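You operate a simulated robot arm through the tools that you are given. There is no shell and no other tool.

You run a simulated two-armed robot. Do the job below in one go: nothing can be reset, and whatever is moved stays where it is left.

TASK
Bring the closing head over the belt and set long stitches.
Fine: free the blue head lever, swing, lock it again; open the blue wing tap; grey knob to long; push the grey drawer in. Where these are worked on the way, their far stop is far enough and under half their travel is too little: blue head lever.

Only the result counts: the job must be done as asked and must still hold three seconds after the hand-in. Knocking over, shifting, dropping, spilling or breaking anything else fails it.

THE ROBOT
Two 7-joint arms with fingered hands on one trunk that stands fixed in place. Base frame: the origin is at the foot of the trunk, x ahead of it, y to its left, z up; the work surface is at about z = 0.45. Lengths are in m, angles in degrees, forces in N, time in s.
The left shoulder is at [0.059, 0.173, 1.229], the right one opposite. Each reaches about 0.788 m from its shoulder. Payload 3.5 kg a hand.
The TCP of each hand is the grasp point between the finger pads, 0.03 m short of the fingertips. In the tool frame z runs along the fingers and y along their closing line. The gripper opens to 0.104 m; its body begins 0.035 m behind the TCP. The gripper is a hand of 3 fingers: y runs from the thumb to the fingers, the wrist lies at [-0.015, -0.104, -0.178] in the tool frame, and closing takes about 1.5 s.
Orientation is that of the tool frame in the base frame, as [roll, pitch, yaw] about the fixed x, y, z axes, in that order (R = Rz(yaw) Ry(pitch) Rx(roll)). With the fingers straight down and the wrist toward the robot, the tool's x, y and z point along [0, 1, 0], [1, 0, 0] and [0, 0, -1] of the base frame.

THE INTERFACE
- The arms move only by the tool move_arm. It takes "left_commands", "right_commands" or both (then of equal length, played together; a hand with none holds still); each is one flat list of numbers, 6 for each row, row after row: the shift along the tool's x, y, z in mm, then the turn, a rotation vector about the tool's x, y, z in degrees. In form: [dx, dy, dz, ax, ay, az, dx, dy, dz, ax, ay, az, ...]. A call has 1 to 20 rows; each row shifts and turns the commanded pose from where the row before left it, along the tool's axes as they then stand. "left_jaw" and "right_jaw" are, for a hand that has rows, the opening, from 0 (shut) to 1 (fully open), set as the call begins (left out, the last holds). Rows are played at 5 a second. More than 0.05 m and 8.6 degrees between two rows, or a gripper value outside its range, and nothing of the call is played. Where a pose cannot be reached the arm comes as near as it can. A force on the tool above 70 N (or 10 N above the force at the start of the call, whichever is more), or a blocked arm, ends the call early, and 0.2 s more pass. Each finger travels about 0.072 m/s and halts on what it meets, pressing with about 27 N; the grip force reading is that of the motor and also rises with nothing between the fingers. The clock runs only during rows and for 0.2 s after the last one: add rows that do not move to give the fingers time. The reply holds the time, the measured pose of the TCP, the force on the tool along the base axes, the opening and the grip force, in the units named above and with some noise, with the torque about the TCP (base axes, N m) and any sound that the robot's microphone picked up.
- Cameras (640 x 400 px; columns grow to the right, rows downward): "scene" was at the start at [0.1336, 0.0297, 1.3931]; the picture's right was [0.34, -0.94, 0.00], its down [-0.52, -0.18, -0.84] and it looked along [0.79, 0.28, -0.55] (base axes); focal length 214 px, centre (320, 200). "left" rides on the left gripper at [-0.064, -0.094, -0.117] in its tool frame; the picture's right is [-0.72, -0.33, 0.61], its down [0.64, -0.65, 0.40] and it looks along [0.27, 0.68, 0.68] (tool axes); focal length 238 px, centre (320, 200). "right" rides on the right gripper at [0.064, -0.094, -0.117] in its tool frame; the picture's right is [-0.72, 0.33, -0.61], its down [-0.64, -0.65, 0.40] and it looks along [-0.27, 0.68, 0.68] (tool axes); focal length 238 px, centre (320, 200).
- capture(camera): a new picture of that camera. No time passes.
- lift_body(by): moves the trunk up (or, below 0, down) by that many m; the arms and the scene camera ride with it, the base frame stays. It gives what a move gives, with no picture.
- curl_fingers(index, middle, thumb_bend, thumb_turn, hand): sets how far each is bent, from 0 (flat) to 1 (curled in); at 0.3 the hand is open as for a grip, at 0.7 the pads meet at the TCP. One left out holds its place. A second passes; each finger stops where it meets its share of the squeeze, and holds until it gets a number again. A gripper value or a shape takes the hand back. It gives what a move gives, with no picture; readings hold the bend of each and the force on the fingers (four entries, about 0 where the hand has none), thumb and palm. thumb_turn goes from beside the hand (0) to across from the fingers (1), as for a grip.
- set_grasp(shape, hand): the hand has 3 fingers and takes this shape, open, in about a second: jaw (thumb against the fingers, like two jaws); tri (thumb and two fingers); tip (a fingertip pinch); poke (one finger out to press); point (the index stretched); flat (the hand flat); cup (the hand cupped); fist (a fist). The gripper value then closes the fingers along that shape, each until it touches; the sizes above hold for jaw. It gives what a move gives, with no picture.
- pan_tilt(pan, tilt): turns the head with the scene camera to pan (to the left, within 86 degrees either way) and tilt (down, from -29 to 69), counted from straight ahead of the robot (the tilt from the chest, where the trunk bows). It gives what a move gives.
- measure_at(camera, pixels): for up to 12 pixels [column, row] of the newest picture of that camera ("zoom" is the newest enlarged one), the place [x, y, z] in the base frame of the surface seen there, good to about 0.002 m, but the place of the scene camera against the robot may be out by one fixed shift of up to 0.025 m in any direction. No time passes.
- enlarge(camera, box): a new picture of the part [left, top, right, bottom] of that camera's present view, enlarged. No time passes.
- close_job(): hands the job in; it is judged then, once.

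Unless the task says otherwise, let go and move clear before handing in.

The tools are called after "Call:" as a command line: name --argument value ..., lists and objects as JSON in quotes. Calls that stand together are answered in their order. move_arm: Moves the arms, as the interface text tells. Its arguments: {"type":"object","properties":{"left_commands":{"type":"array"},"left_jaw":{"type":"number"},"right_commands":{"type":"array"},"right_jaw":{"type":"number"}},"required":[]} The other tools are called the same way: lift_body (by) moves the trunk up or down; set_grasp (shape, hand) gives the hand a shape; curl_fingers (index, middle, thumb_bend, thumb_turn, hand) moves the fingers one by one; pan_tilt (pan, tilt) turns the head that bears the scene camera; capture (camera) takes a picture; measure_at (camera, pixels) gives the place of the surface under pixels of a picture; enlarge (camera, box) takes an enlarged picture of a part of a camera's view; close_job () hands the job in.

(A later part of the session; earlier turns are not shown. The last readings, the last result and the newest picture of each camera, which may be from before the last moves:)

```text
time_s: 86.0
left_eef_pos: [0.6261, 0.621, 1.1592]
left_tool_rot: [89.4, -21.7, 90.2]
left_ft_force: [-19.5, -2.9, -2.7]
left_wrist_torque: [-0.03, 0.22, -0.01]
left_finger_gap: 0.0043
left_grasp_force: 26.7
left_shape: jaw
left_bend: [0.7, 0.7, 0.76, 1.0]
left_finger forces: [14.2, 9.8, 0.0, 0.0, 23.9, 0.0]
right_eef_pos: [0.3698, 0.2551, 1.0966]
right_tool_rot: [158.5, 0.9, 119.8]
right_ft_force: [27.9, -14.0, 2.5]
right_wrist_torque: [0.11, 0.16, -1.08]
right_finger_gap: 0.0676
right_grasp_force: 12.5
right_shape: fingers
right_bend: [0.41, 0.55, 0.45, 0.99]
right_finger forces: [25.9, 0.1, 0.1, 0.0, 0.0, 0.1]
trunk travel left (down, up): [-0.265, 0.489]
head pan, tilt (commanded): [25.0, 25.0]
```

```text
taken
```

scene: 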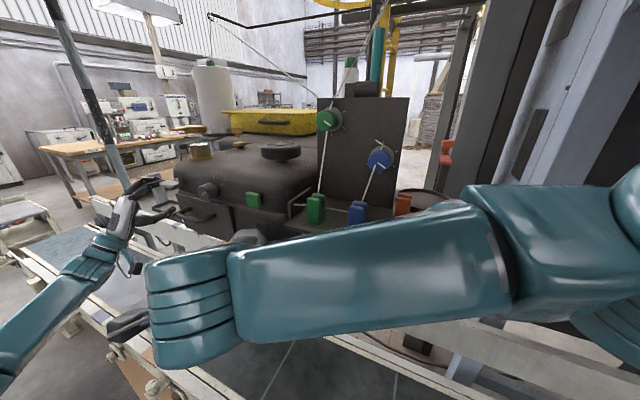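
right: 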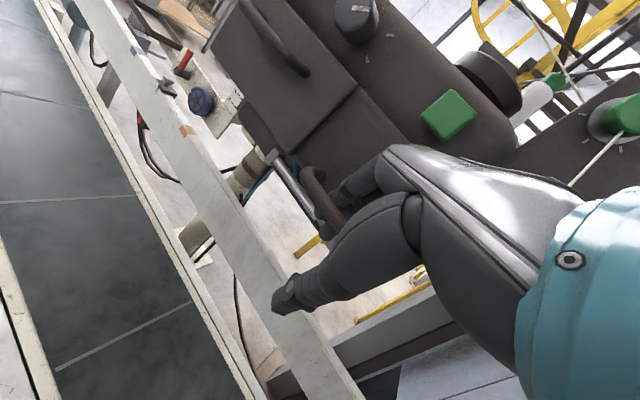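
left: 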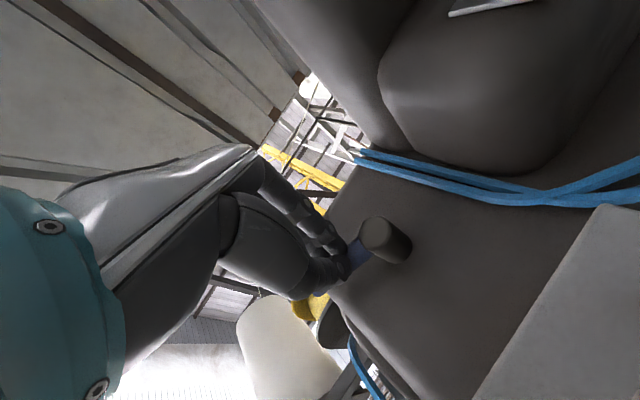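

The lever is held only by the fingertips because the left arm is at full stretch here, and rotating in this grip would stretch it more. I let go, back out, and instead reshape the hand to a shut beak tilted downward to push the lever up from below.

Call:
move_arm --left_commands '[0, 0, 0, 0, 0, 0, 0, 0, 0, 0, 0, 0, 0, 0, 0, 0, 0, 0, 0, 0, 0, 0, 0, 0, 0, 0, 0, 0, 0, 0]' --left_jaw 0.7

Call:
move_arm --left_commands '[0, 0, -20, 0, 0, 0, 0, 0, -25, 0, 0, 0, 0, 0, -25, 0, 0, 0, 0, 0, -25, 0, 0, 0, 0, 0, 0, 0, 0, -7.2, 0, 0, 0, 0, 0, -7.2, 0, 0, 0, 0, 0, -7.2, 0, 0, 0, 7.75, 0, 0, 0, 0, 0, 7.75, 0, 0, 0, 0, 0, 7.75, 0, 0, 0, 0, 0, 7.75, 0, 0]'

Call:
capture --camera "left"

```text
time_s: 87.2
left_eef_pos: [0.6292, 0.6208, 1.1599]
left_tool_rot: [89.6, -21.7, 90.1]
left_ft_force: [0.8, 0.1, -0.1]
left_wrist_torque: [-0.03, 0.01, -0.03]
left_finger_gap: 0.0728
left_grasp_force: 0.1
left_shape: jaw
left_bend: [0.27, 0.37, 0.58, 0.99]
left_finger forces: [0.0, 0.0, 0.0, 0.1, 0.1, 0.1]
right_eef_pos: [0.3717, 0.2559, 1.098]
right_tool_rot: [158.6, 0.8, 119.9]
right_ft_force: [24.4, -13.8, 4.4]
right_wrist_torque: [0.25, 0.01, -1.01]
right_finger_gap: 0.0674
right_grasp_force: 11.6
right_shape: fingers
right_bend: [0.42, 0.55, 0.45, 0.99]
right_finger forces: [23.9, 0.1, 0.0, 0.0, 0.1, 0.0]
trunk travel left (down, up): [-0.265, 0.489]
head pan, tilt (commanded): [25.0, 25.0]
```

```text
time_s: 89.6
left_eef_pos: [0.5331, 0.6199, 1.1578]
left_tool_rot: [120.6, 0.0, 90.0]
left_ft_force: [0.6, 1.0, 1.1]
left_wrist_torque: [0.03, 0.01, -0.01]
left_finger_gap: 0.0725
left_grasp_force: 0.1
left_shape: jaw
left_bend: [0.27, 0.37, 0.58, 0.99]
left_finger forces: [0.0, 0.0, 0.1, 0.0, 0.0, 0.0]
right_eef_pos: [0.3712, 0.2561, 1.0969]
right_tool_rot: [158.7, 0.8, 120.0]
right_ft_force: [24.2, -13.8, 6.5]
right_wrist_torque: [0.24, -0.01, -0.93]
right_finger_gap: 0.0673
right_grasp_force: 11.7
right_shape: fingers
right_bend: [0.41, 0.55, 0.45, 0.99]
right_finger forces: [24.0, 0.0, 0.0, 0.0, 0.1, 0.1]
trunk travel left (down, up): [-0.265, 0.489]
head pan, tilt (commanded): [25.0, 25.0]
```

```text
taken
```

left: 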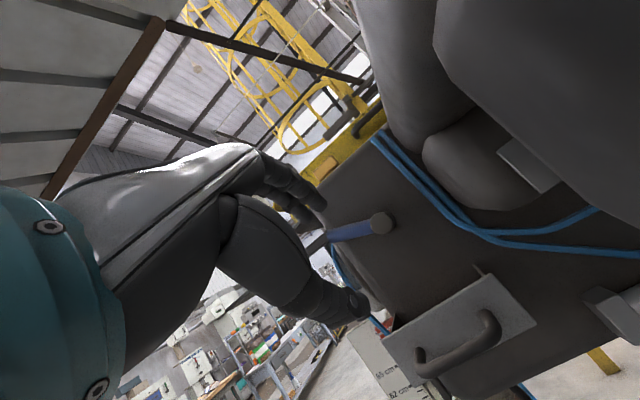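

The hand is back out with lever still at its place. I re-measure the lever from this view and then shut the beak and move it below the lever.

Call:
measure_at --camera "left" --pixels '[[332, 236], [345, 232], [358, 229], [380, 222], [372, 190], [420, 280], [450, 330], [490, 340], [430, 360], [340, 260]]'

Call:
move_arm --left_commands '[8, -15, 10, 0, 0, 0, 8, -15, 10, 0, 0, 0, 8, 0, 0, 0, 0, 0, 0, 0, 0, 0, 0, 0, 0, 0, 0, 0, 0, 0, 0, 0, 0, 0, 0, 0]' --left_jaw 0

Call:
capture --camera "left"

```text
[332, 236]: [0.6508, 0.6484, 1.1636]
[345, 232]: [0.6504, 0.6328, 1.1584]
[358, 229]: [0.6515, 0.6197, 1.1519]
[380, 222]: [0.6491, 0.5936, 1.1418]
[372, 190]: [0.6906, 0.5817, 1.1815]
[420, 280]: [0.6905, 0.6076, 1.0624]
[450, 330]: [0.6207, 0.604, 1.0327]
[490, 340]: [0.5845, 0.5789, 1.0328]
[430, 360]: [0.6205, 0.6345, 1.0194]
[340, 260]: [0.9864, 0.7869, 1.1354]
```

```text
time_s: 91.0
left_eef_pos: [0.5352, 0.6465, 1.1227]
left_tool_rot: [120.6, 0.0, 89.9]
left_ft_force: [-0.8, -0.5, 0.7]
left_wrist_torque: [0.03, 0.01, -0.02]
left_finger_gap: 0.0
left_grasp_force: 27.1
left_shape: jaw
left_bend: [0.7, 0.7, 0.47, 1.0]
left_finger forces: [0.0, 0.0, 0.0, 0.0, 0.0, 0.0]
right_eef_pos: [0.371, 0.2563, 1.0972]
right_tool_rot: [158.6, 0.9, 120.0]
right_ft_force: [23.8, -12.0, 5.6]
right_wrist_torque: [0.23, 0.01, -0.95]
right_finger_gap: 0.0674
right_grasp_force: 12.2
right_shape: fingers
right_bend: [0.41, 0.55, 0.45, 0.99]
right_finger forces: [24.3, 0.1, 0.1, 0.0, 0.0, 0.1]
trunk travel left (down, up): [-0.265, 0.489]
head pan, tilt (commanded): [25.0, 25.0]
```

```text
taken
```

left: 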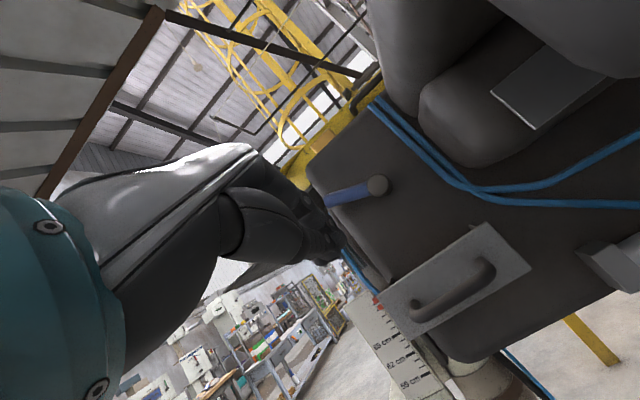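

Lever: hub (0.593,1.142), 22° above horizontal, unchanged. I move the beak forward under the lever's end.

Call:
move_arm --left_commands '[-1.2, 12, 20.3, 0, 0, 0, -1.2, 12, 20.3, 0, 0, 0, -1.2, 12, 20.3, 0, 0, 0, -1.2, 12, 20.3, 0, 0, 0, -1.2, 12, 20.3, 0, 0, 0]'

Call:
capture --camera "left"

Call:
enlarge --camera "left" --box '[230, 150, 470, 330]'

```text
time_s: 92.2
left_eef_pos: [0.6532, 0.6391, 1.1213]
left_tool_rot: [120.6, 0.0, 90.0]
left_ft_force: [-0.5, 0.8, -2.3]
left_wrist_torque: [-0.05, -0.01, 0.01]
left_finger_gap: 0.0
left_grasp_force: 27.2
left_shape: jaw
left_bend: [0.7, 0.7, 0.47, 1.0]
left_finger forces: [0.0, 2.2, 0.1, 0.0, 0.0, 0.0]
right_eef_pos: [0.3725, 0.2565, 1.0963]
right_tool_rot: [158.6, 0.9, 120.1]
right_ft_force: [24.0, -12.5, 7.5]
right_wrist_torque: [0.27, -0.04, -0.96]
right_finger_gap: 0.0679
right_grasp_force: 12.1
right_shape: fingers
right_bend: [0.41, 0.55, 0.45, 0.99]
right_finger forces: [24.4, 0.0, 0.0, 0.0, 0.0, 0.1]
trunk travel left (down, up): [-0.265, 0.489]
head pan, tilt (commanded): [25.0, 25.0]
```

```text
taken
```

left: 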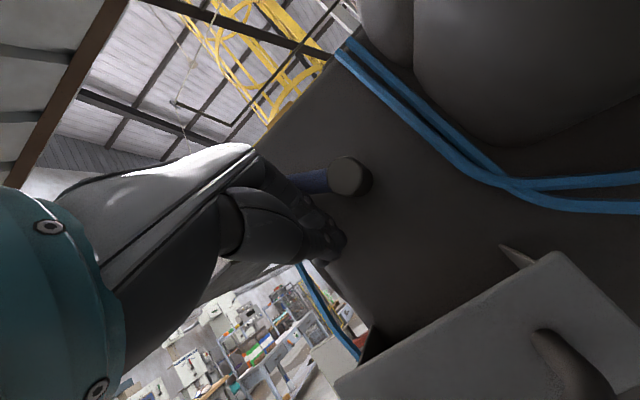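

```text
2.22 times, centred on (350, 240) of left
```

zoom: 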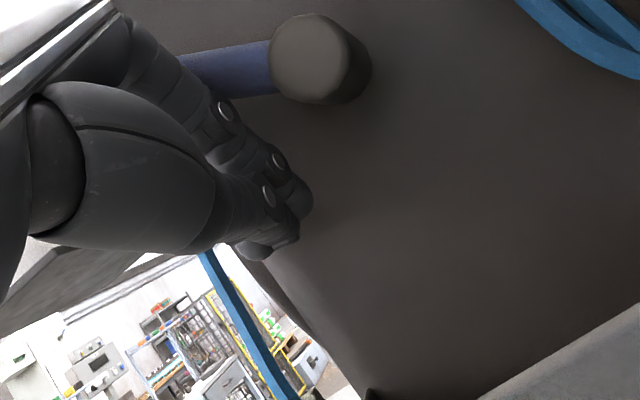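

The middle finger just touches the lever's underside (2 N). I raise the beak to push the lever upward.

Call:
move_arm --left_commands '[0, 7.5, -4.4, 0, 0, 0, 0, 7.5, -4.4, 0, 0, 0]'

Call:
capture --camera "left"

```text
time_s: 92.8
left_eef_pos: [0.6519, 0.6389, 1.1396]
left_tool_rot: [120.6, 0.0, 90.0]
left_ft_force: [-0.2, -0.1, -1.1]
left_wrist_torque: [-0.03, -0.03, 0.03]
left_finger_gap: 0.0
left_grasp_force: 26.7
left_shape: jaw
left_bend: [0.7, 0.7, 0.47, 1.0]
left_finger forces: [0.5, 0.8, 0.0, 0.0, 0.0, 0.0]
right_eef_pos: [0.371, 0.2572, 1.0972]
right_tool_rot: [158.6, 0.8, 120.1]
right_ft_force: [23.5, -12.3, 6.5]
right_wrist_torque: [0.26, -0.01, -0.91]
right_finger_gap: 0.0679
right_grasp_force: 12.3
right_shape: fingers
right_bend: [0.41, 0.55, 0.45, 0.99]
right_finger forces: [24.0, 0.0, 0.0, 0.0, 0.0, 0.1]
trunk travel left (down, up): [-0.265, 0.489]
head pan, tilt (commanded): [25.0, 25.0]
```

```text
taken
```

left: 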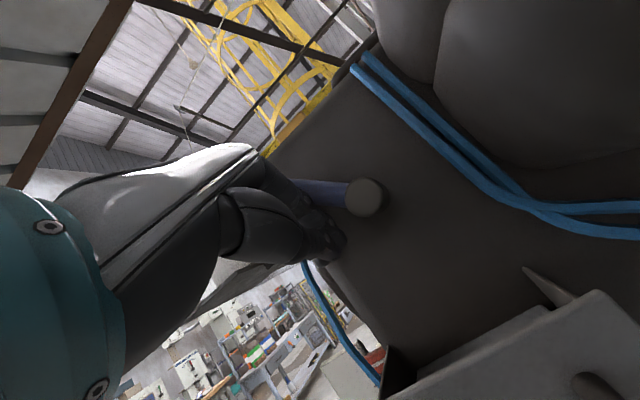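

The lever rises with almost no resistance. I keep raising and then push to the right.

Call:
move_arm --left_commands '[0, 7.5, -4.4, 0, 0, 0, -5, 5, -3, 0, 0, 0]'

Call:
move_arm --left_commands '[-8, 0, 0, 0, 0, 0, -8, 0, 0, 0, 0, 0]'

Call:
capture --camera "left"

```text
time_s: 93.4
left_eef_pos: [0.6528, 0.6347, 1.1544]
left_tool_rot: [120.5, 0.0, 89.9]
left_ft_force: [-2.0, 1.6, -1.3]
left_wrist_torque: [-0.03, -0.02, -0.06]
left_finger_gap: 0.0002
left_grasp_force: 27.1
left_shape: jaw
left_bend: [0.7, 0.7, 0.47, 1.0]
left_finger forces: [4.7, 0.0, 0.1, 0.1, 0.0, 0.1]
right_eef_pos: [0.3698, 0.2567, 1.0967]
right_tool_rot: [158.5, 0.8, 120.1]
right_ft_force: [23.7, -12.6, 7.3]
right_wrist_torque: [0.27, 0.0, -0.95]
right_finger_gap: 0.0678
right_grasp_force: 11.8
right_shape: fingers
right_bend: [0.41, 0.55, 0.45, 0.99]
right_finger forces: [24.3, 0.0, 0.0, 0.0, 0.1, 0.0]
trunk travel left (down, up): [-0.265, 0.489]
head pan, tilt (commanded): [25.0, 25.0]
```

```text
time_s: 94.0
left_eef_pos: [0.6527, 0.6189, 1.1554]
left_tool_rot: [120.4, 0.0, 90.1]
left_ft_force: [-1.0, 5.4, 3.8]
left_wrist_torque: [-0.07, -0.03, 0.07]
left_finger_gap: 0.0
left_grasp_force: 26.9
left_shape: jaw
left_bend: [0.7, 0.7, 0.47, 1.0]
left_finger forces: [5.9, 0.0, 0.0, 0.0, 0.1, 0.1]
right_eef_pos: [0.37, 0.2567, 1.0975]
right_tool_rot: [158.5, 0.8, 120.1]
right_ft_force: [22.8, -12.8, 7.6]
right_wrist_torque: [0.29, -0.01, -0.95]
right_finger_gap: 0.0679
right_grasp_force: 12.0
right_shape: fingers
right_bend: [0.41, 0.55, 0.45, 0.99]
right_finger forces: [24.1, 0.1, 0.0, 0.1, 0.0, 0.0]
trunk travel left (down, up): [-0.265, 0.489]
head pan, tilt (commanded): [25.0, 25.0]
```

```text
taken
```

left: 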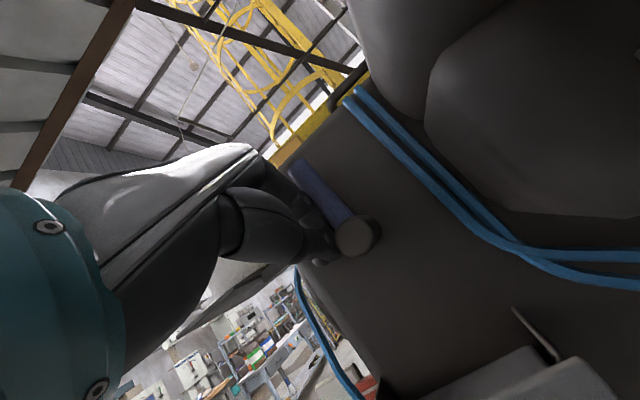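

The lever is close to upright. I push on to the right until it meets the stop.

Call:
move_arm --left_commands '[-5, 6, -3.5, 0, 0, 0, -4, 6, -3.5, 0, 0, 0]'

Call:
move_arm --left_commands '[-4, 0, 0, 0, 0, 0]'

Call:
capture --camera "left"

```text
time_s: 94.6
left_eef_pos: [0.6528, 0.6157, 1.162]
left_tool_rot: [121.1, 0.0, 90.5]
left_ft_force: [1.2, 21.9, -12.8]
left_wrist_torque: [0.09, 0.07, 0.13]
left_finger_gap: 0.0002
left_grasp_force: 26.8
left_shape: jaw
left_bend: [0.7, 0.7, 0.47, 1.0]
left_finger forces: [22.9, 0.0, 0.0, 0.0, 0.0, 0.0]
right_eef_pos: [0.3714, 0.2585, 1.0955]
right_tool_rot: [158.7, 0.9, 119.9]
right_ft_force: [20.1, -18.1, 13.6]
right_wrist_torque: [0.4, -0.23, -1.04]
right_finger_gap: 0.0668
right_grasp_force: 12.1
right_shape: fingers
right_bend: [0.41, 0.55, 0.45, 0.99]
right_finger forces: [24.1, 0.0, 0.0, 0.0, 0.1, 0.1]
trunk travel left (down, up): [-0.265, 0.489]
head pan, tilt (commanded): [25.0, 25.0]
```

```text
time_s: 95.0
left_eef_pos: [0.6536, 0.6149, 1.1631]
left_tool_rot: [120.9, 0.2, 90.7]
left_ft_force: [1.6, 31.7, -12.7]
left_wrist_torque: [0.02, 0.07, 0.23]
left_finger_gap: 0.0003
left_grasp_force: 27.0
left_shape: jaw
left_bend: [0.7, 0.7, 0.47, 1.0]
left_finger forces: [32.9, 0.0, 0.1, 0.0, 0.1, 0.1]
right_eef_pos: [0.3724, 0.2594, 1.0964]
right_tool_rot: [158.7, 1.0, 119.9]
right_ft_force: [19.7, -18.5, 14.7]
right_wrist_torque: [0.49, -0.26, -0.97]
right_finger_gap: 0.0674
right_grasp_force: 12.1
right_shape: fingers
right_bend: [0.41, 0.55, 0.45, 0.99]
right_finger forces: [24.5, 0.1, 0.0, 0.1, 0.0, 0.0]
trunk travel left (down, up): [-0.265, 0.489]
head pan, tilt (commanded): [25.0, 25.0]
```

```text
taken
```

left: 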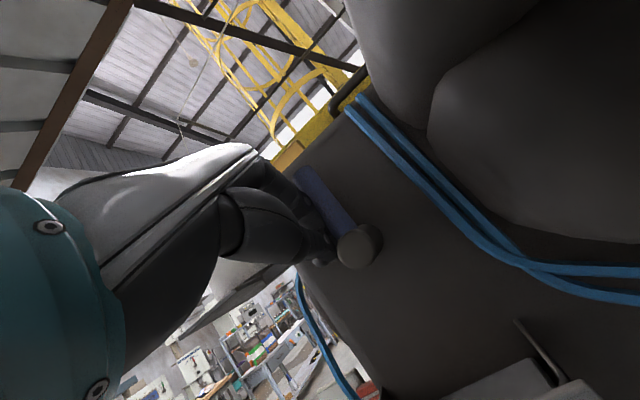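

The index presses with 33 N; I check the lever's actual angle by measuring it.

Call:
measure_at --camera "left" --pixels '[[308, 175], [318, 188], [328, 202], [338, 218], [345, 226], [360, 246], [370, 250], [355, 160], [400, 220]]'

Call:
enlarge --camera "left" --box '[250, 120, 420, 290]'

Call:
pan_tilt --pan 45 --tilt 20

Call:
capture --camera "scene"

```text
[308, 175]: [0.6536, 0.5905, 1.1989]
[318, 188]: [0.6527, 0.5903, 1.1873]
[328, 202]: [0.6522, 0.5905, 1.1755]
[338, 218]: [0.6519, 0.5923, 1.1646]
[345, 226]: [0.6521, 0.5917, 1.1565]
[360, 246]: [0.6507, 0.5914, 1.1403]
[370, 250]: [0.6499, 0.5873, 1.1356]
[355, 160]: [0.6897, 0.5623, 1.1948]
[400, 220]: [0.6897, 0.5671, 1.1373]
```

```text
2.35 times, centred on (335, 205) of left
```

zoom: 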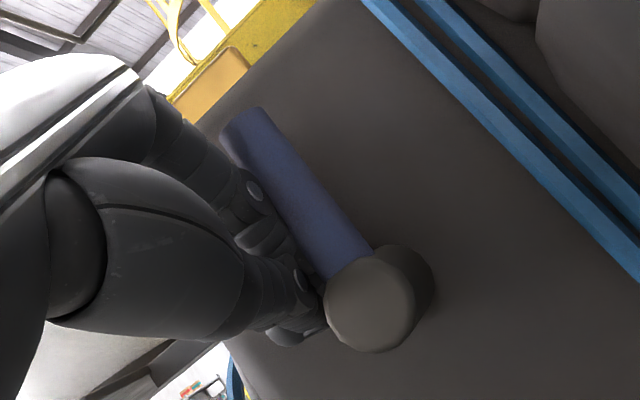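

```text
time_s: 95.8
left_eef_pos: [0.6526, 0.6153, 1.1623]
left_tool_rot: [120.9, 0.2, 90.7]
left_ft_force: [2.1, 31.4, -12.4]
left_wrist_torque: [0.02, 0.04, 0.24]
left_finger_gap: 0.0001
left_grasp_force: 27.2
left_shape: jaw
left_bend: [0.7, 0.7, 0.47, 1.0]
left_finger forces: [32.8, 0.1, 0.0, 0.0, 0.0, 0.1]
right_eef_pos: [0.3716, 0.2606, 1.0971]
right_tool_rot: [158.6, 1.0, 119.9]
right_ft_force: [19.8, -18.4, 14.7]
right_wrist_torque: [0.49, -0.28, -0.97]
right_finger_gap: 0.0672
right_grasp_force: 12.5
right_shape: fingers
right_bend: [0.41, 0.55, 0.45, 0.99]
right_finger forces: [24.9, 0.0, 0.2, 0.0, 0.0, 0.0]
trunk travel left (down, up): [-0.265, 0.489]
head pan, tilt (commanded): [45.0, 20.0]
```

```text
taken
```

scene: 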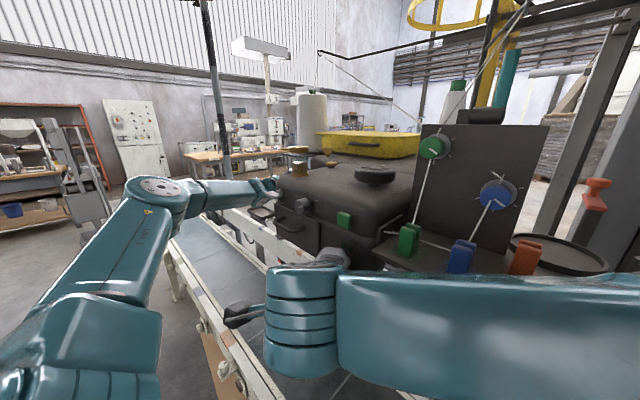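

The lever's points all lie at y≈0.591 from z 1.14 to 1.20, so it is upright again at its locked stop, and the head stayed in place. I back the left hand away from it.

Call:
move_arm --left_commands '[10, -3, 2, 0, 0, 0, 10, 0, 0, 0, 0, 0, 0, -14, -23.7, 0, 0, 0, 0, -14, -23.7, 0, 0, 0, 0, -14, -23.7, 0, 0, 0, 0, -14, -23.7, 0, 0, 0, 0, -14, -23.7, 0, 0, 0]'

Call:
capture --camera "left"

Call:
measure_at --camera "left" --pixels '[[340, 180], [350, 195], [365, 215]]'

```text
time_s: 97.4
left_eef_pos: [0.5171, 0.6244, 1.1636]
left_tool_rot: [120.6, 0.0, 89.9]
left_ft_force: [-0.2, -0.3, -0.7]
left_wrist_torque: [0.02, 0.01, 0.02]
left_finger_gap: 0.0
left_grasp_force: 27.1
left_shape: jaw
left_bend: [0.7, 0.7, 0.47, 1.0]
left_finger forces: [0.0, 0.0, 0.0, 0.0, 0.0, 0.0]
left hand out of reach, approached as far as the arm can: row 5
right_eef_pos: [0.3706, 0.2564, 1.097]
right_tool_rot: [158.7, 0.7, 120.3]
right_ft_force: [22.7, -6.8, 6.0]
right_wrist_torque: [0.23, -0.03, -0.76]
right_finger_gap: 0.0694
right_grasp_force: 10.7
right_shape: fingers
right_bend: [0.4, 0.55, 0.45, 0.99]
right_finger forces: [22.5, 0.0, 0.1, 0.1, 0.0, 0.1]
trunk travel left (down, up): [-0.265, 0.489]
head pan, tilt (commanded): [45.0, 20.0]
```

```text
taken
```

left: 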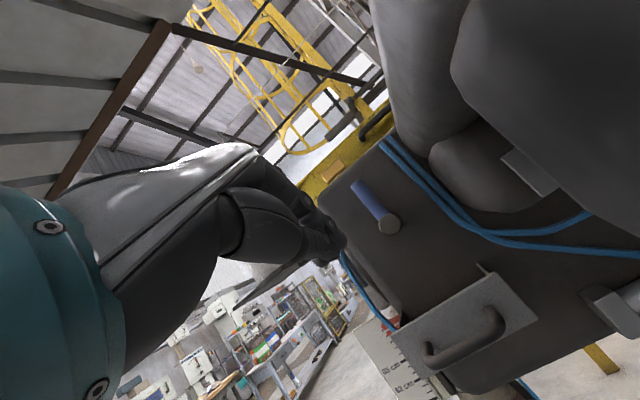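

```text
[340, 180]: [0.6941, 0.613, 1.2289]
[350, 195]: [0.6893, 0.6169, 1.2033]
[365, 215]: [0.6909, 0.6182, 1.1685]
```

The lever looks the same as it did originally, upright. Now I release the right hand from the handle: first ease it, then lift the fingers straight up out of the loop.

Call:
move_arm --right_commands '[-7, 1.7, 0.7, 0, 0, 0, 0, 6.4, -16.3, 0, 0, 0, 0, 6.4, -16.3, 0, 0, 0, 0, 6.4, -16.3, 0, 0, 0, 0, 6.4, -16.3, 0, 0, 0]'

Call:
capture --camera "right"

Call:
pan_tilt --pan 30 --tilt 30

Call:
capture --camera "scene"

```text
time_s: 98.6
left_eef_pos: [0.5123, 0.6289, 1.1649]
left_tool_rot: [120.3, 0.1, 90.0]
left_ft_force: [-0.1, 0.6, -0.2]
left_wrist_torque: [-0.04, -0.04, 0.01]
left_finger_gap: 0.0
left_grasp_force: 27.0
left_shape: jaw
left_bend: [0.7, 0.7, 0.47, 1.0]
left_finger forces: [0.0, 0.0, 0.0, 0.0, 0.0, 0.1]
right_eef_pos: [0.3684, 0.2571, 1.1665]
right_tool_rot: [158.7, 1.0, 120.7]
right_ft_force: [-2.9, 0.8, -1.0]
right_wrist_torque: [-0.01, -0.02, 0.01]
right_finger_gap: 0.0519
right_grasp_force: 1.8
right_shape: fingers
right_bend: [0.55, 0.56, 0.45, 0.99]
right_finger forces: [0.1, 2.6, 0.1, 0.0, 0.1, 0.0]
trunk travel left (down, up): [-0.265, 0.489]
head pan, tilt (commanded): [45.0, 20.0]
heard: click
```

```text
taken
```

right: 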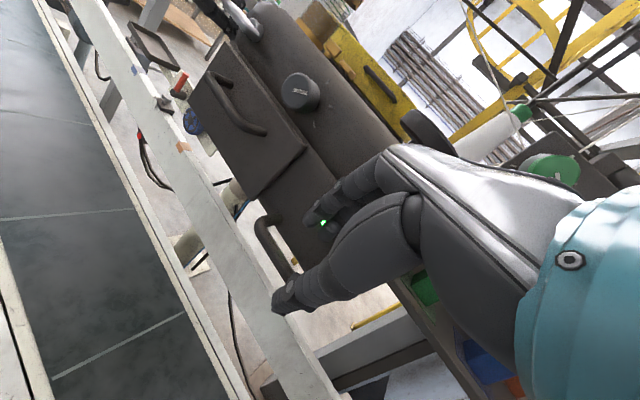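

```text
time_s: 99.4
left_eef_pos: [0.512, 0.6271, 1.1653]
left_tool_rot: [120.4, 0.0, 90.1]
left_ft_force: [0.0, 0.2, -0.1]
left_wrist_torque: [0.0, -0.03, 0.0]
left_finger_gap: 0.0
left_grasp_force: 27.0
left_shape: jaw
left_bend: [0.7, 0.7, 0.47, 1.0]
left_finger forces: [0.1, 0.1, 0.1, 0.1, 0.0, 0.1]
right_eef_pos: [0.37, 0.2557, 1.1672]
right_tool_rot: [158.7, 0.9, 120.6]
right_ft_force: [-2.8, -0.3, -0.7]
right_wrist_torque: [-0.06, -0.07, 0.07]
right_finger_gap: 0.0517
right_grasp_force: 2.1
right_shape: fingers
right_bend: [0.55, 0.56, 0.45, 0.99]
right_finger forces: [0.0, 3.4, 0.0, 0.1, 0.0, 0.1]
trunk travel left (down, up): [-0.265, 0.489]
head pan, tilt (commanded): [30.0, 30.0]
```

```text
taken
```

scene: 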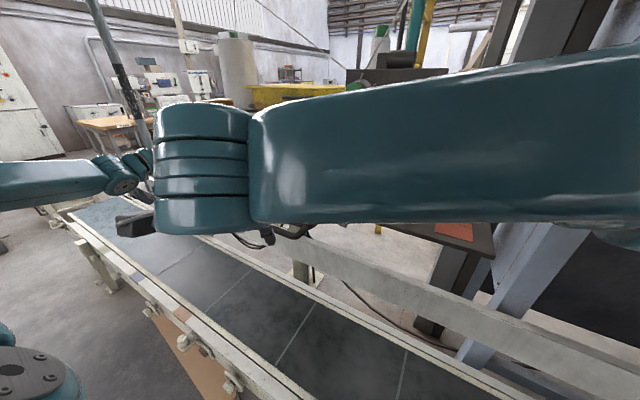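

I heard a click, and the middle finger feels 3 N: it has touched the green button while lifting, and a green lamp at (323,222) seems lit. I back the hand straight away from the face and look.

Call:
move_arm --right_commands '[10, -16.1, -6.3, 0, 0, 0, 10, -16.1, -6.3, 0, 0, 0]'

Call:
capture --camera "right"

Call:
enlarge --camera "right" --box '[230, 100, 430, 280]'

```text
time_s: 100.0
left_eef_pos: [0.5142, 0.626, 1.164]
left_tool_rot: [120.4, 0.1, 89.9]
left_ft_force: [0.0, -0.2, 0.6]
left_wrist_torque: [0.05, 0.03, 0.01]
left_finger_gap: 0.0
left_grasp_force: 26.4
left_shape: jaw
left_bend: [0.7, 0.7, 0.47, 1.0]
left_finger forces: [0.1, 0.1, 0.0, 0.1, 0.0, 0.1]
right_eef_pos: [0.3297, 0.2565, 1.1647]
right_tool_rot: [158.7, 1.0, 120.5]
right_ft_force: [0.0, 0.9, -0.7]
right_wrist_torque: [0.01, -0.01, -0.01]
right_finger_gap: 0.0516
right_grasp_force: 0.1
right_shape: fingers
right_bend: [0.55, 0.55, 0.45, 0.99]
right_finger forces: [0.0, 0.1, 0.1, 0.1, 0.0, 0.1]
trunk travel left (down, up): [-0.265, 0.489]
head pan, tilt (commanded): [30.0, 30.0]
```

```text
taken
```

right: 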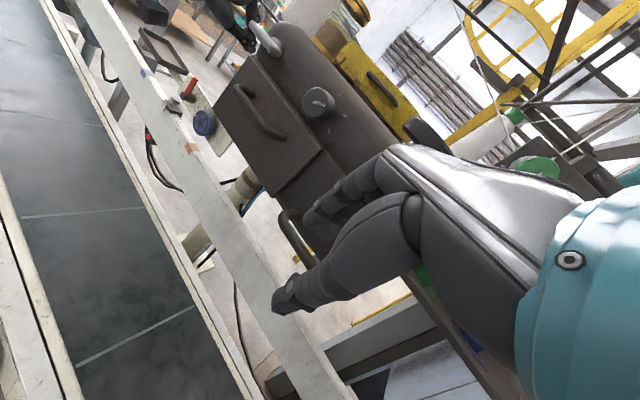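

```text
2.22 times, centred on (330, 190) of right
```

zoom: 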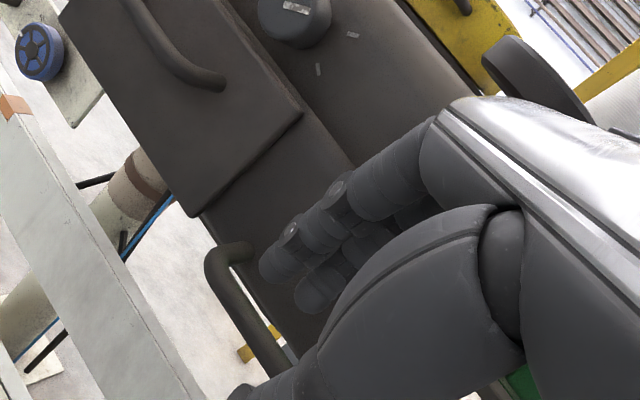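

Call:
move_arm --right_commands '[-32.5, -14.8, -13.8, 0, 0, 0, -32.5, -14.8, -13.8, 0, 0, 0, -32.5, -14.8, -13.8, 0, 0, 0, -32.5, -14.8, -13.8, 0, 0, 0, 0, 0, 0, 0, -2.7, 7, 0, 0, 0, 0, -2.7, 7, 0, 0, 0, 0, -2.7, 7, 0, 0, 0, 0, -2.7, 7]'

Call:
capture --camera "right"

Call:
capture --camera "scene"

```text
time_s: 101.8
left_eef_pos: [0.5142, 0.628, 1.1644]
left_tool_rot: [120.4, 0.0, 90.0]
left_ft_force: [0.3, 0.1, -0.6]
left_wrist_torque: [0.0, 0.0, -0.02]
left_finger_gap: 0.0003
left_grasp_force: 27.6
left_shape: jaw
left_bend: [0.7, 0.7, 0.47, 1.0]
left_finger forces: [0.0, 0.0, 0.0, 0.0, 0.0, 0.0]
right_eef_pos: [0.3413, 0.0973, 1.1905]
right_tool_rot: [159.4, 0.9, 89.1]
right_ft_force: [0.9, 0.4, -0.3]
right_wrist_torque: [0.02, -0.02, 0.03]
right_finger_gap: 0.052
right_grasp_force: 0.0
right_shape: fingers
right_bend: [0.55, 0.55, 0.45, 0.99]
right_finger forces: [0.0, 0.0, 0.0, 0.0, 0.1, 0.0]
trunk travel left (down, up): [-0.265, 0.489]
head pan, tilt (commanded): [30.0, 30.0]
```

```text
taken
```

right: 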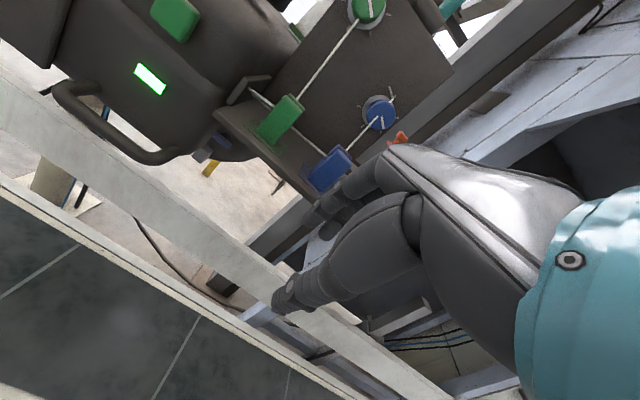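

```text
taken
```

scene: 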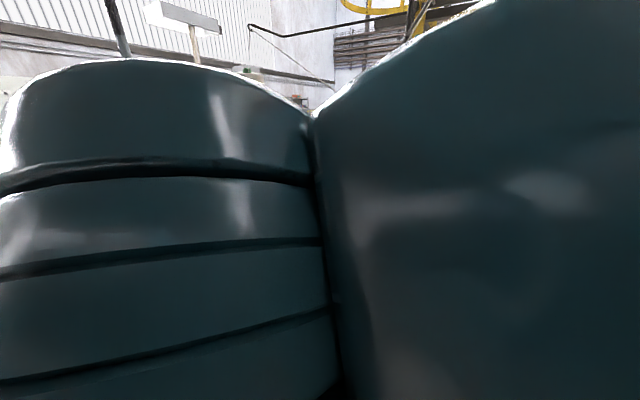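

The lamp at (150,78) is lit, so my hand did switch the green button on by accident; I will press it once more to put it back. First I use this view to measure the button and to look at the blue piece at (220,140) under the head.

Call:
enlarge --camera "right" --box '[40, 0, 300, 200]'

Call:
measure_at --camera "right" --pixels '[[175, 18], [165, 30], [150, 78], [222, 140], [212, 148], [200, 155], [120, 150], [70, 100], [160, 155], [230, 70], [240, 85], [275, 120]]'

```text
2.00 times, centred on (170, 100) of right
```

zoom: 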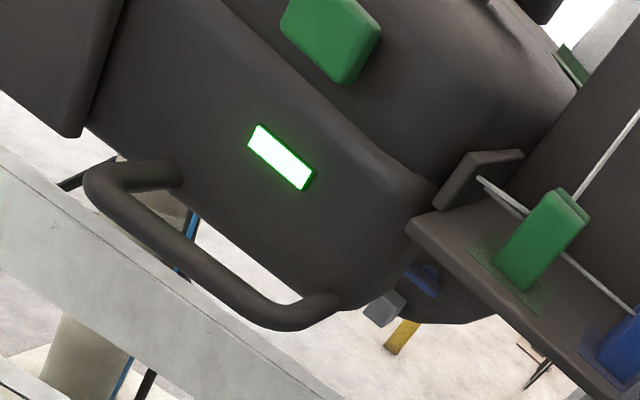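

```text
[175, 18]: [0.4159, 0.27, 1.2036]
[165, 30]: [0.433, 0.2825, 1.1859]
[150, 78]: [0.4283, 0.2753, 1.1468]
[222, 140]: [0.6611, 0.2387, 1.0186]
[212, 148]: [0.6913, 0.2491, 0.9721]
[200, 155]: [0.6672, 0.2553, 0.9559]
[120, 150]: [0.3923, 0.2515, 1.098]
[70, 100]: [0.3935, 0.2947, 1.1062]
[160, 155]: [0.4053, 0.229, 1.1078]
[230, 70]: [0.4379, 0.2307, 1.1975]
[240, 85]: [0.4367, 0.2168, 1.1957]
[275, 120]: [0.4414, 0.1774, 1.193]
```

The button face is at (0.416, 0.270, 1.204), and the blue wing tap now at about (0.661, 0.239, 1.019) beneath the head. I go back to the same hand pose in front of the button and press it lightly again.

Call:
move_arm --right_commands '[0, 0, 0, 0, 2.7, -7, 0, 0, 0, 0, 2.7, -7, 0, 0, 0, 0, 2.7, -7, 0, 0, 0, 0, 2.7, -7, 32.5, 14.8, 13.8, 0, 0, 0, 32.5, 14.8, 13.8, 0, 0, 0, 32.5, 14.8, 13.8, 0, 0, 0, 32.5, 14.8, 13.8, 0, 0, 0, -10, 16.1, 6.3, 0, 0, 0]'

Call:
capture --camera "right"

Call:
enlarge --camera "right" --box '[230, 100, 430, 280]'

```text
time_s: 103.8
left_eef_pos: [0.5138, 0.6258, 1.1641]
left_tool_rot: [120.3, 0.1, 90.0]
left_ft_force: [-1.1, -0.6, 0.0]
left_wrist_torque: [0.02, -0.01, 0.0]
left_finger_gap: 0.0
left_grasp_force: 27.1
left_shape: jaw
left_bend: [0.7, 0.7, 0.47, 1.0]
left_finger forces: [0.0, 0.0, 0.1, 0.1, 0.0, 0.1]
right_eef_pos: [0.3478, 0.2525, 1.1661]
right_tool_rot: [158.7, 1.0, 120.6]
right_ft_force: [-0.7, 0.1, -0.6]
right_wrist_torque: [0.02, 0.01, 0.0]
right_finger_gap: 0.0519
right_grasp_force: 0.0
right_shape: fingers
right_bend: [0.55, 0.55, 0.45, 0.99]
right_finger forces: [0.1, 0.1, 0.0, 0.0, 0.0, 0.1]
trunk travel left (down, up): [-0.265, 0.489]
head pan, tilt (commanded): [30.0, 30.0]
```

```text
taken
```

right: 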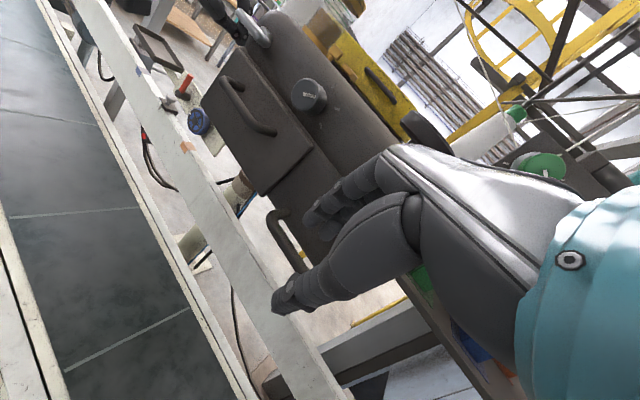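

```text
2.22 times, centred on (330, 190) of right
```

zoom: 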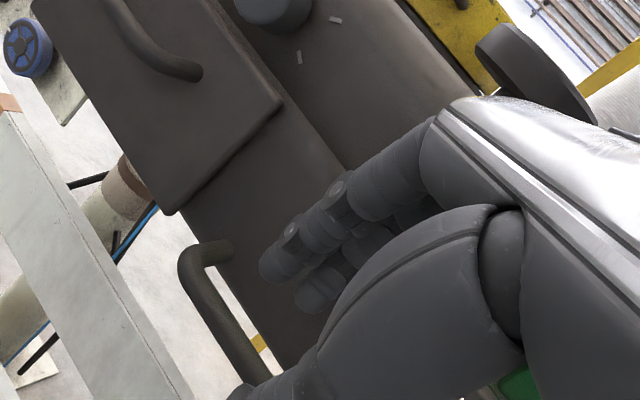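

Call:
move_arm --right_commands '[-2.5, 4, 1.6, 0, 0, 0, -2.5, 4, 1.6, 0, 0, 0]'

Call:
move_arm --right_commands '[-2.5, 4, 1.6, 0, 0, 0]'

Call:
move_arm --right_commands '[-2.5, 4, 1.6, 0, 0, 0]'

```text
time_s: 104.4
left_eef_pos: [0.5136, 0.6268, 1.1646]
left_tool_rot: [120.4, 0.0, 89.9]
left_ft_force: [0.8, 0.6, -0.6]
left_wrist_torque: [0.01, 0.0, -0.01]
left_finger_gap: 0.0001
left_grasp_force: 27.2
left_shape: jaw
left_bend: [0.7, 0.7, 0.47, 1.0]
left_finger forces: [0.0, 0.1, 0.0, 0.0, 0.0, 0.1]
right_eef_pos: [0.3594, 0.2525, 1.1651]
right_tool_rot: [158.7, 0.9, 120.6]
right_ft_force: [0.8, -0.5, 0.6]
right_wrist_torque: [0.01, 0.0, 0.01]
right_finger_gap: 0.0516
right_grasp_force: 0.1
right_shape: fingers
right_bend: [0.55, 0.55, 0.45, 0.99]
right_finger forces: [0.0, 0.0, 0.1, 0.0, 0.0, 0.0]
trunk travel left (down, up): [-0.265, 0.489]
head pan, tilt (commanded): [30.0, 30.0]
```

```text
time_s: 104.8
left_eef_pos: [0.5151, 0.6277, 1.1651]
left_tool_rot: [120.4, 0.1, 89.9]
left_ft_force: [-0.6, -1.0, 0.4]
left_wrist_torque: [0.01, -0.02, 0.01]
left_finger_gap: 0.0
left_grasp_force: 27.3
left_shape: jaw
left_bend: [0.7, 0.7, 0.47, 1.0]
left_finger forces: [0.0, 0.1, 0.0, 0.0, 0.0, 0.1]
right_eef_pos: [0.3659, 0.2528, 1.1656]
right_tool_rot: [158.7, 0.9, 120.6]
right_ft_force: [0.2, -0.5, 0.2]
right_wrist_torque: [-0.01, -0.02, -0.03]
right_finger_gap: 0.0518
right_grasp_force: 0.4
right_shape: fingers
right_bend: [0.55, 0.55, 0.45, 0.99]
right_finger forces: [0.0, 0.3, 0.1, 0.0, 0.0, 0.1]
trunk travel left (down, up): [-0.265, 0.489]
head pan, tilt (commanded): [30.0, 30.0]
```

```text
time_s: 105.2
left_eef_pos: [0.5131, 0.6266, 1.1656]
left_tool_rot: [120.4, 0.0, 90.1]
left_ft_force: [0.7, -0.2, -0.6]
left_wrist_torque: [0.04, 0.03, 0.0]
left_finger_gap: 0.0
left_grasp_force: 26.9
left_shape: jaw
left_bend: [0.7, 0.7, 0.47, 1.0]
left_finger forces: [0.0, 0.0, 0.0, 0.0, 0.0, 0.1]
right_eef_pos: [0.369, 0.2552, 1.1657]
right_tool_rot: [158.7, 0.9, 120.6]
right_ft_force: [-2.8, -1.1, 0.1]
right_wrist_torque: [0.02, -0.14, -0.02]
right_finger_gap: 0.052
right_grasp_force: 1.5
right_shape: fingers
right_bend: [0.55, 0.56, 0.45, 0.99]
right_finger forces: [0.1, 3.2, 0.0, 0.0, 0.0, 0.1]
trunk travel left (down, up): [-0.265, 0.489]
head pan, tilt (commanded): [30.0, 30.0]
heard: click
```

A second click came at the same contact force. I back off the same way and check the lamp.

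Call:
move_arm --right_commands '[10, -16.1, -6.3, 0, 0, 0, 10, -16.1, -6.3, 0, 0, 0, -32.5, -14.8, -13.8, 0, 0, 0, -32.5, -14.8, -13.8, 0, 0, 0, -32.5, -14.8, -13.8, 0, 0, 0, -32.5, -14.8, -13.8, 0, 0, 0, 0, 0, 0, 0, -2.7, 7, 0, 0, 0, 0, -2.7, 7, 0, 0, 0, 0, -2.7, 7, 0, 0, 0, 0, -2.7, 7]'

Call:
capture --camera "right"

```text
time_s: 107.4
left_eef_pos: [0.5149, 0.6263, 1.1646]
left_tool_rot: [120.4, 0.0, 90.1]
left_ft_force: [0.1, 0.9, 0.0]
left_wrist_torque: [0.0, -0.03, -0.01]
left_finger_gap: 0.0001
left_grasp_force: 27.3
left_shape: jaw
left_bend: [0.7, 0.7, 0.47, 1.0]
left_finger forces: [0.0, 0.1, 0.1, 0.1, 0.0, 0.0]
right_eef_pos: [0.3417, 0.0979, 1.1898]
right_tool_rot: [159.4, 1.1, 88.8]
right_ft_force: [0.2, 0.3, 0.0]
right_wrist_torque: [-0.02, 0.01, -0.01]
right_finger_gap: 0.0518
right_grasp_force: 0.2
right_shape: fingers
right_bend: [0.55, 0.55, 0.45, 0.99]
right_finger forces: [0.0, 0.1, 0.0, 0.1, 0.1, 0.0]
trunk travel left (down, up): [-0.265, 0.489]
head pan, tilt (commanded): [30.0, 30.0]
```

```text
taken
```

right: 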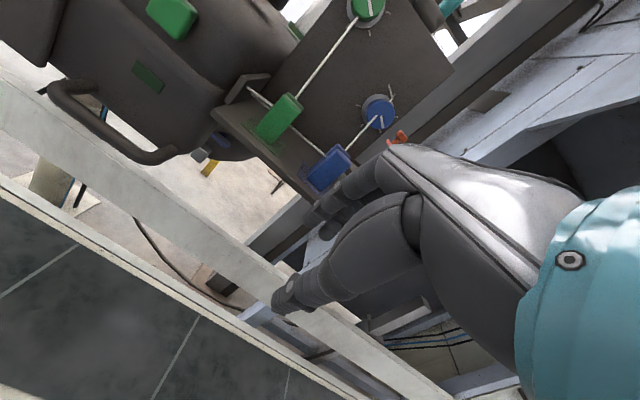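

The lamp is dark again, and the head has not moved. Next the drawer: I bring the shut left hand down in front of its handle.

Call:
move_arm --left_commands '[-6.5, -30.3, 7.8, 0, 0, 0, -6.5, -30.3, 7.8, 0, 0, 0, -6.5, -30.3, 7.8, 0, 0, 0, -6.5, -30.3, 7.8, 0, 0, 0]'

Call:
capture --camera "left"

```text
time_s: 108.4
left_eef_pos: [0.4773, 0.6015, 1.0439]
left_tool_rot: [120.4, 0.1, 90.0]
left_ft_force: [-0.2, -0.3, 0.3]
left_wrist_torque: [-0.01, -0.03, 0.0]
left_finger_gap: 0.0
left_grasp_force: 27.2
left_shape: jaw
left_bend: [0.7, 0.7, 0.47, 1.0]
left_finger forces: [0.0, 0.1, 0.0, 0.0, 0.0, 0.0]
right_eef_pos: [0.3423, 0.0977, 1.1904]
right_tool_rot: [159.5, 1.1, 89.0]
right_ft_force: [-0.6, -0.6, 0.4]
right_wrist_torque: [0.01, 0.01, -0.01]
right_finger_gap: 0.0518
right_grasp_force: 0.1
right_shape: fingers
right_bend: [0.55, 0.55, 0.45, 0.99]
right_finger forces: [0.0, 0.0, 0.0, 0.1, 0.0, 0.1]
trunk travel left (down, up): [-0.265, 0.489]
head pan, tilt (commanded): [30.0, 30.0]
```

```text
taken
```

left: 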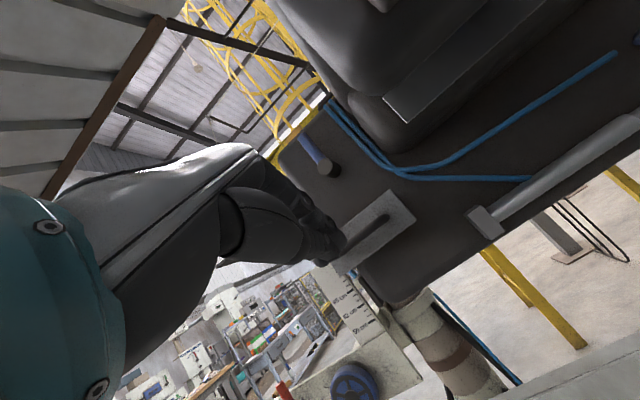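

The beak is in front of the drawer at (375,230). I measure it quickly and look at the underside where the hose leads to the tap.

Call:
measure_at --camera "left" --pixels '[[375, 228], [385, 220], [400, 212], [410, 220], [375, 260], [350, 245], [360, 238], [395, 196], [335, 170], [450, 250], [600, 65], [400, 280]]'

Call:
enlarge --camera "left" --box '[280, 150, 460, 300]'

```text
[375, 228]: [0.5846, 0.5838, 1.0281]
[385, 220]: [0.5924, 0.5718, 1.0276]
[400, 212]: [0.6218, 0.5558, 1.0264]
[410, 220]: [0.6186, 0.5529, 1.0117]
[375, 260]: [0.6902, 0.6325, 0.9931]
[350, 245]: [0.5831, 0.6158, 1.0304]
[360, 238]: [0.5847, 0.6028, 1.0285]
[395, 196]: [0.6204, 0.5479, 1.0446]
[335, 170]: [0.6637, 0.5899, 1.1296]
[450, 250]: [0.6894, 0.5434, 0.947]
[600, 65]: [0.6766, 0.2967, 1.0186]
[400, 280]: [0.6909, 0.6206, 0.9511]
```

```text
2.67 times, centred on (370, 225) of left
```

zoom: 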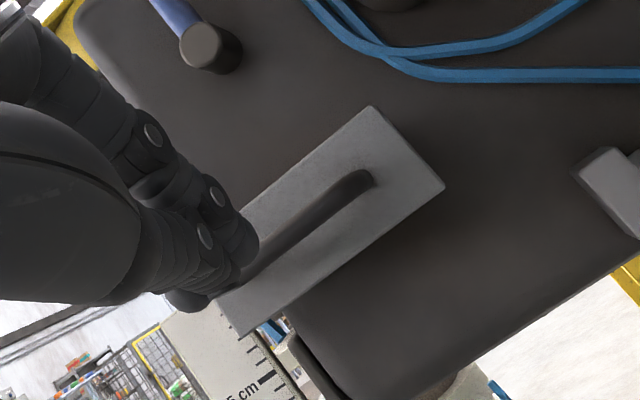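

The handle centre is at (0.584, 0.600, 1.028). I advance straight forward to it and push the drawer in.

Call:
move_arm --left_commands '[0, 12.7, 21.5, 0, 0, 0, 0, 12.7, 21.5, 0, 0, 0, 0, 12.7, 21.5, 0, 0, 0]'

Call:
move_arm --left_commands '[0, 7.6, 12.9, 0, 0, 0, 0, 7.6, 12.9, 0, 0, 0]'

Call:
capture --camera "left"

```text
time_s: 109.2
left_eef_pos: [0.553, 0.6022, 1.0443]
left_tool_rot: [120.4, 0.1, 90.0]
left_ft_force: [1.0, 0.1, 0.5]
left_wrist_torque: [0.01, 0.03, 0.0]
left_finger_gap: 0.0002
left_grasp_force: 27.2
left_shape: jaw
left_bend: [0.7, 0.7, 0.48, 1.0]
left_finger forces: [0.0, 0.0, 0.0, 0.1, 0.1, 0.1]
right_eef_pos: [0.3414, 0.0991, 1.1904]
right_tool_rot: [159.3, 1.1, 89.2]
right_ft_force: [0.5, 0.8, -0.1]
right_wrist_torque: [-0.01, -0.01, 0.0]
right_finger_gap: 0.0518
right_grasp_force: 0.0
right_shape: fingers
right_bend: [0.55, 0.55, 0.45, 0.99]
right_finger forces: [0.0, 0.0, 0.1, 0.0, 0.0, 0.0]
trunk travel left (down, up): [-0.265, 0.489]
head pan, tilt (commanded): [30.0, 30.0]
```

```text
time_s: 109.8
left_eef_pos: [0.5831, 0.6011, 1.044]
left_tool_rot: [120.5, 0.0, 90.1]
left_ft_force: [-0.9, 0.3, 0.8]
left_wrist_torque: [-0.03, -0.04, 0.02]
left_finger_gap: 0.0
left_grasp_force: 26.8
left_shape: jaw
left_bend: [0.7, 0.7, 0.48, 1.0]
left_finger forces: [0.0, 0.0, 0.0, 0.0, 0.1, 0.0]
right_eef_pos: [0.34, 0.0991, 1.1909]
right_tool_rot: [159.3, 1.1, 89.3]
right_ft_force: [0.0, 0.2, 0.1]
right_wrist_torque: [0.01, 0.02, 0.01]
right_finger_gap: 0.0516
right_grasp_force: 0.1
right_shape: fingers
right_bend: [0.55, 0.55, 0.45, 0.99]
right_finger forces: [0.1, 0.0, 0.1, 0.0, 0.0, 0.0]
trunk travel left (down, up): [-0.265, 0.489]
head pan, tilt (commanded): [30.0, 30.0]
```

```text
taken
```

left: 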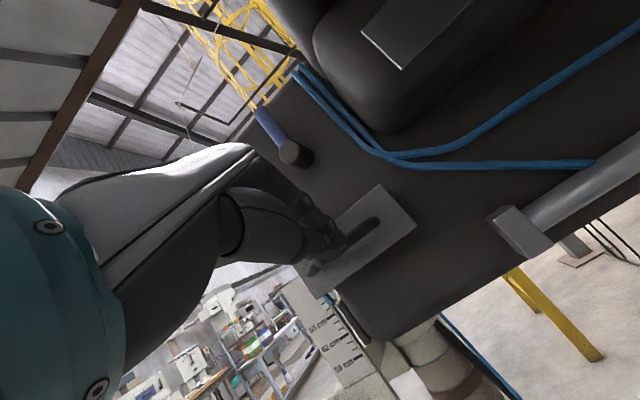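

Call:
measure_at --camera "left" --pixels '[[365, 228], [375, 222], [395, 215], [405, 225], [345, 245], [390, 195], [340, 280], [320, 268], [310, 272], [350, 210]]'

Call:
enlarge --camera "left" --box '[260, 140, 440, 310]'

```text
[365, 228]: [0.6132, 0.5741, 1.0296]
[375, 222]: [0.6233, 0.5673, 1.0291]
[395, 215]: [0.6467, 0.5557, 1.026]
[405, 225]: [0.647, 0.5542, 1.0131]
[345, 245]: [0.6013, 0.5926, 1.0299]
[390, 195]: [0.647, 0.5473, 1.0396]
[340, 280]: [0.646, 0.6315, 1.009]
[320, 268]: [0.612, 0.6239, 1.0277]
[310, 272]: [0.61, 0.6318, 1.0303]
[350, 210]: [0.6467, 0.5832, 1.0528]
```

```text
2.35 times, centred on (350, 225) of left
```

zoom: 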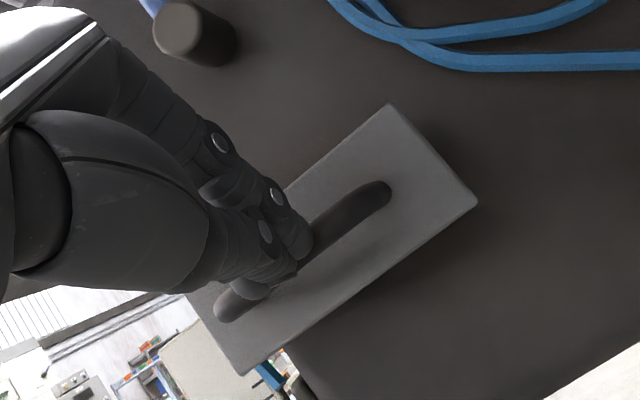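

The drawer front moved from x=0.6205 to 0.6467, so it slides easily. I keep pushing until it meets its stop.

Call:
move_arm --left_commands '[0, 5.1, 8.6, 0, 0, 0, 0, 5.1, 8.6, 0, 0, 0, 0, 5.1, 8.6, 0, 0, 0]'

Call:
move_arm --left_commands '[0, 4, 6.9, 0, 0, 0]'

Call:
move_arm --left_commands '[0, 4, 6.9, 0, 0, 0]'

Call:
capture --camera "left"

```text
time_s: 110.6
left_eef_pos: [0.6128, 0.6012, 1.0438]
left_tool_rot: [120.3, 0.0, 90.1]
left_ft_force: [-0.2, -0.7, 0.2]
left_wrist_torque: [0.01, 0.0, 0.01]
left_finger_gap: 0.0
left_grasp_force: 26.9
left_shape: jaw
left_bend: [0.7, 0.7, 0.48, 1.0]
left_finger forces: [0.0, 0.0, 0.0, 0.0, 0.0, 0.0]
right_eef_pos: [0.339, 0.0992, 1.19]
right_tool_rot: [159.3, 1.1, 89.4]
right_ft_force: [-0.2, 0.2, 0.5]
right_wrist_torque: [0.01, -0.01, -0.03]
right_finger_gap: 0.0516
right_grasp_force: 0.1
right_shape: fingers
right_bend: [0.55, 0.55, 0.45, 0.99]
right_finger forces: [0.0, 0.1, 0.0, 0.0, 0.0, 0.0]
trunk travel left (down, up): [-0.265, 0.489]
head pan, tilt (commanded): [30.0, 30.0]
```

```text
time_s: 111.0
left_eef_pos: [0.6203, 0.601, 1.0441]
left_tool_rot: [120.4, 0.0, 90.0]
left_ft_force: [-0.3, 0.1, 1.1]
left_wrist_torque: [0.02, -0.01, -0.03]
left_finger_gap: 0.0
left_grasp_force: 27.4
left_shape: jaw
left_bend: [0.7, 0.7, 0.48, 1.0]
left_finger forces: [0.0, 0.0, 0.1, 0.0, 0.0, 0.0]
right_eef_pos: [0.3389, 0.0986, 1.1912]
right_tool_rot: [159.2, 1.2, 89.5]
right_ft_force: [-0.9, 0.1, 1.1]
right_wrist_torque: [-0.02, 0.03, 0.0]
right_finger_gap: 0.0519
right_grasp_force: 0.0
right_shape: fingers
right_bend: [0.55, 0.55, 0.45, 0.99]
right_finger forces: [0.1, 0.0, 0.1, 0.0, 0.1, 0.1]
trunk travel left (down, up): [-0.265, 0.489]
head pan, tilt (commanded): [30.0, 30.0]
```

```text
time_s: 111.4
left_eef_pos: [0.6244, 0.6012, 1.047]
left_tool_rot: [120.2, -0.1, 90.1]
left_ft_force: [-26.8, -3.0, 5.0]
left_wrist_torque: [-0.03, 0.32, 0.04]
left_finger_gap: 0.0003
left_grasp_force: 26.9
left_shape: jaw
left_bend: [0.7, 0.7, 0.47, 1.0]
left_finger forces: [0.0, 47.9, 0.0, 0.0, 0.0, 0.1]
right_eef_pos: [0.3359, 0.0999, 1.1921]
right_tool_rot: [159.2, 1.0, 89.5]
right_ft_force: [-0.7, 0.3, 0.0]
right_wrist_torque: [-0.03, -0.03, -0.01]
right_finger_gap: 0.052
right_grasp_force: 0.1
right_shape: fingers
right_bend: [0.55, 0.55, 0.45, 0.99]
right_finger forces: [0.0, 0.0, 0.0, 0.0, 0.0, 0.0]
trunk travel left (down, up): [-0.265, 0.489]
head pan, tilt (commanded): [30.0, 30.0]
```

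```text
taken
```

left: 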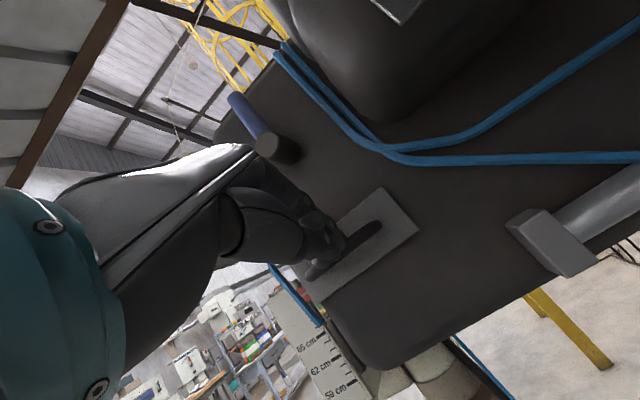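

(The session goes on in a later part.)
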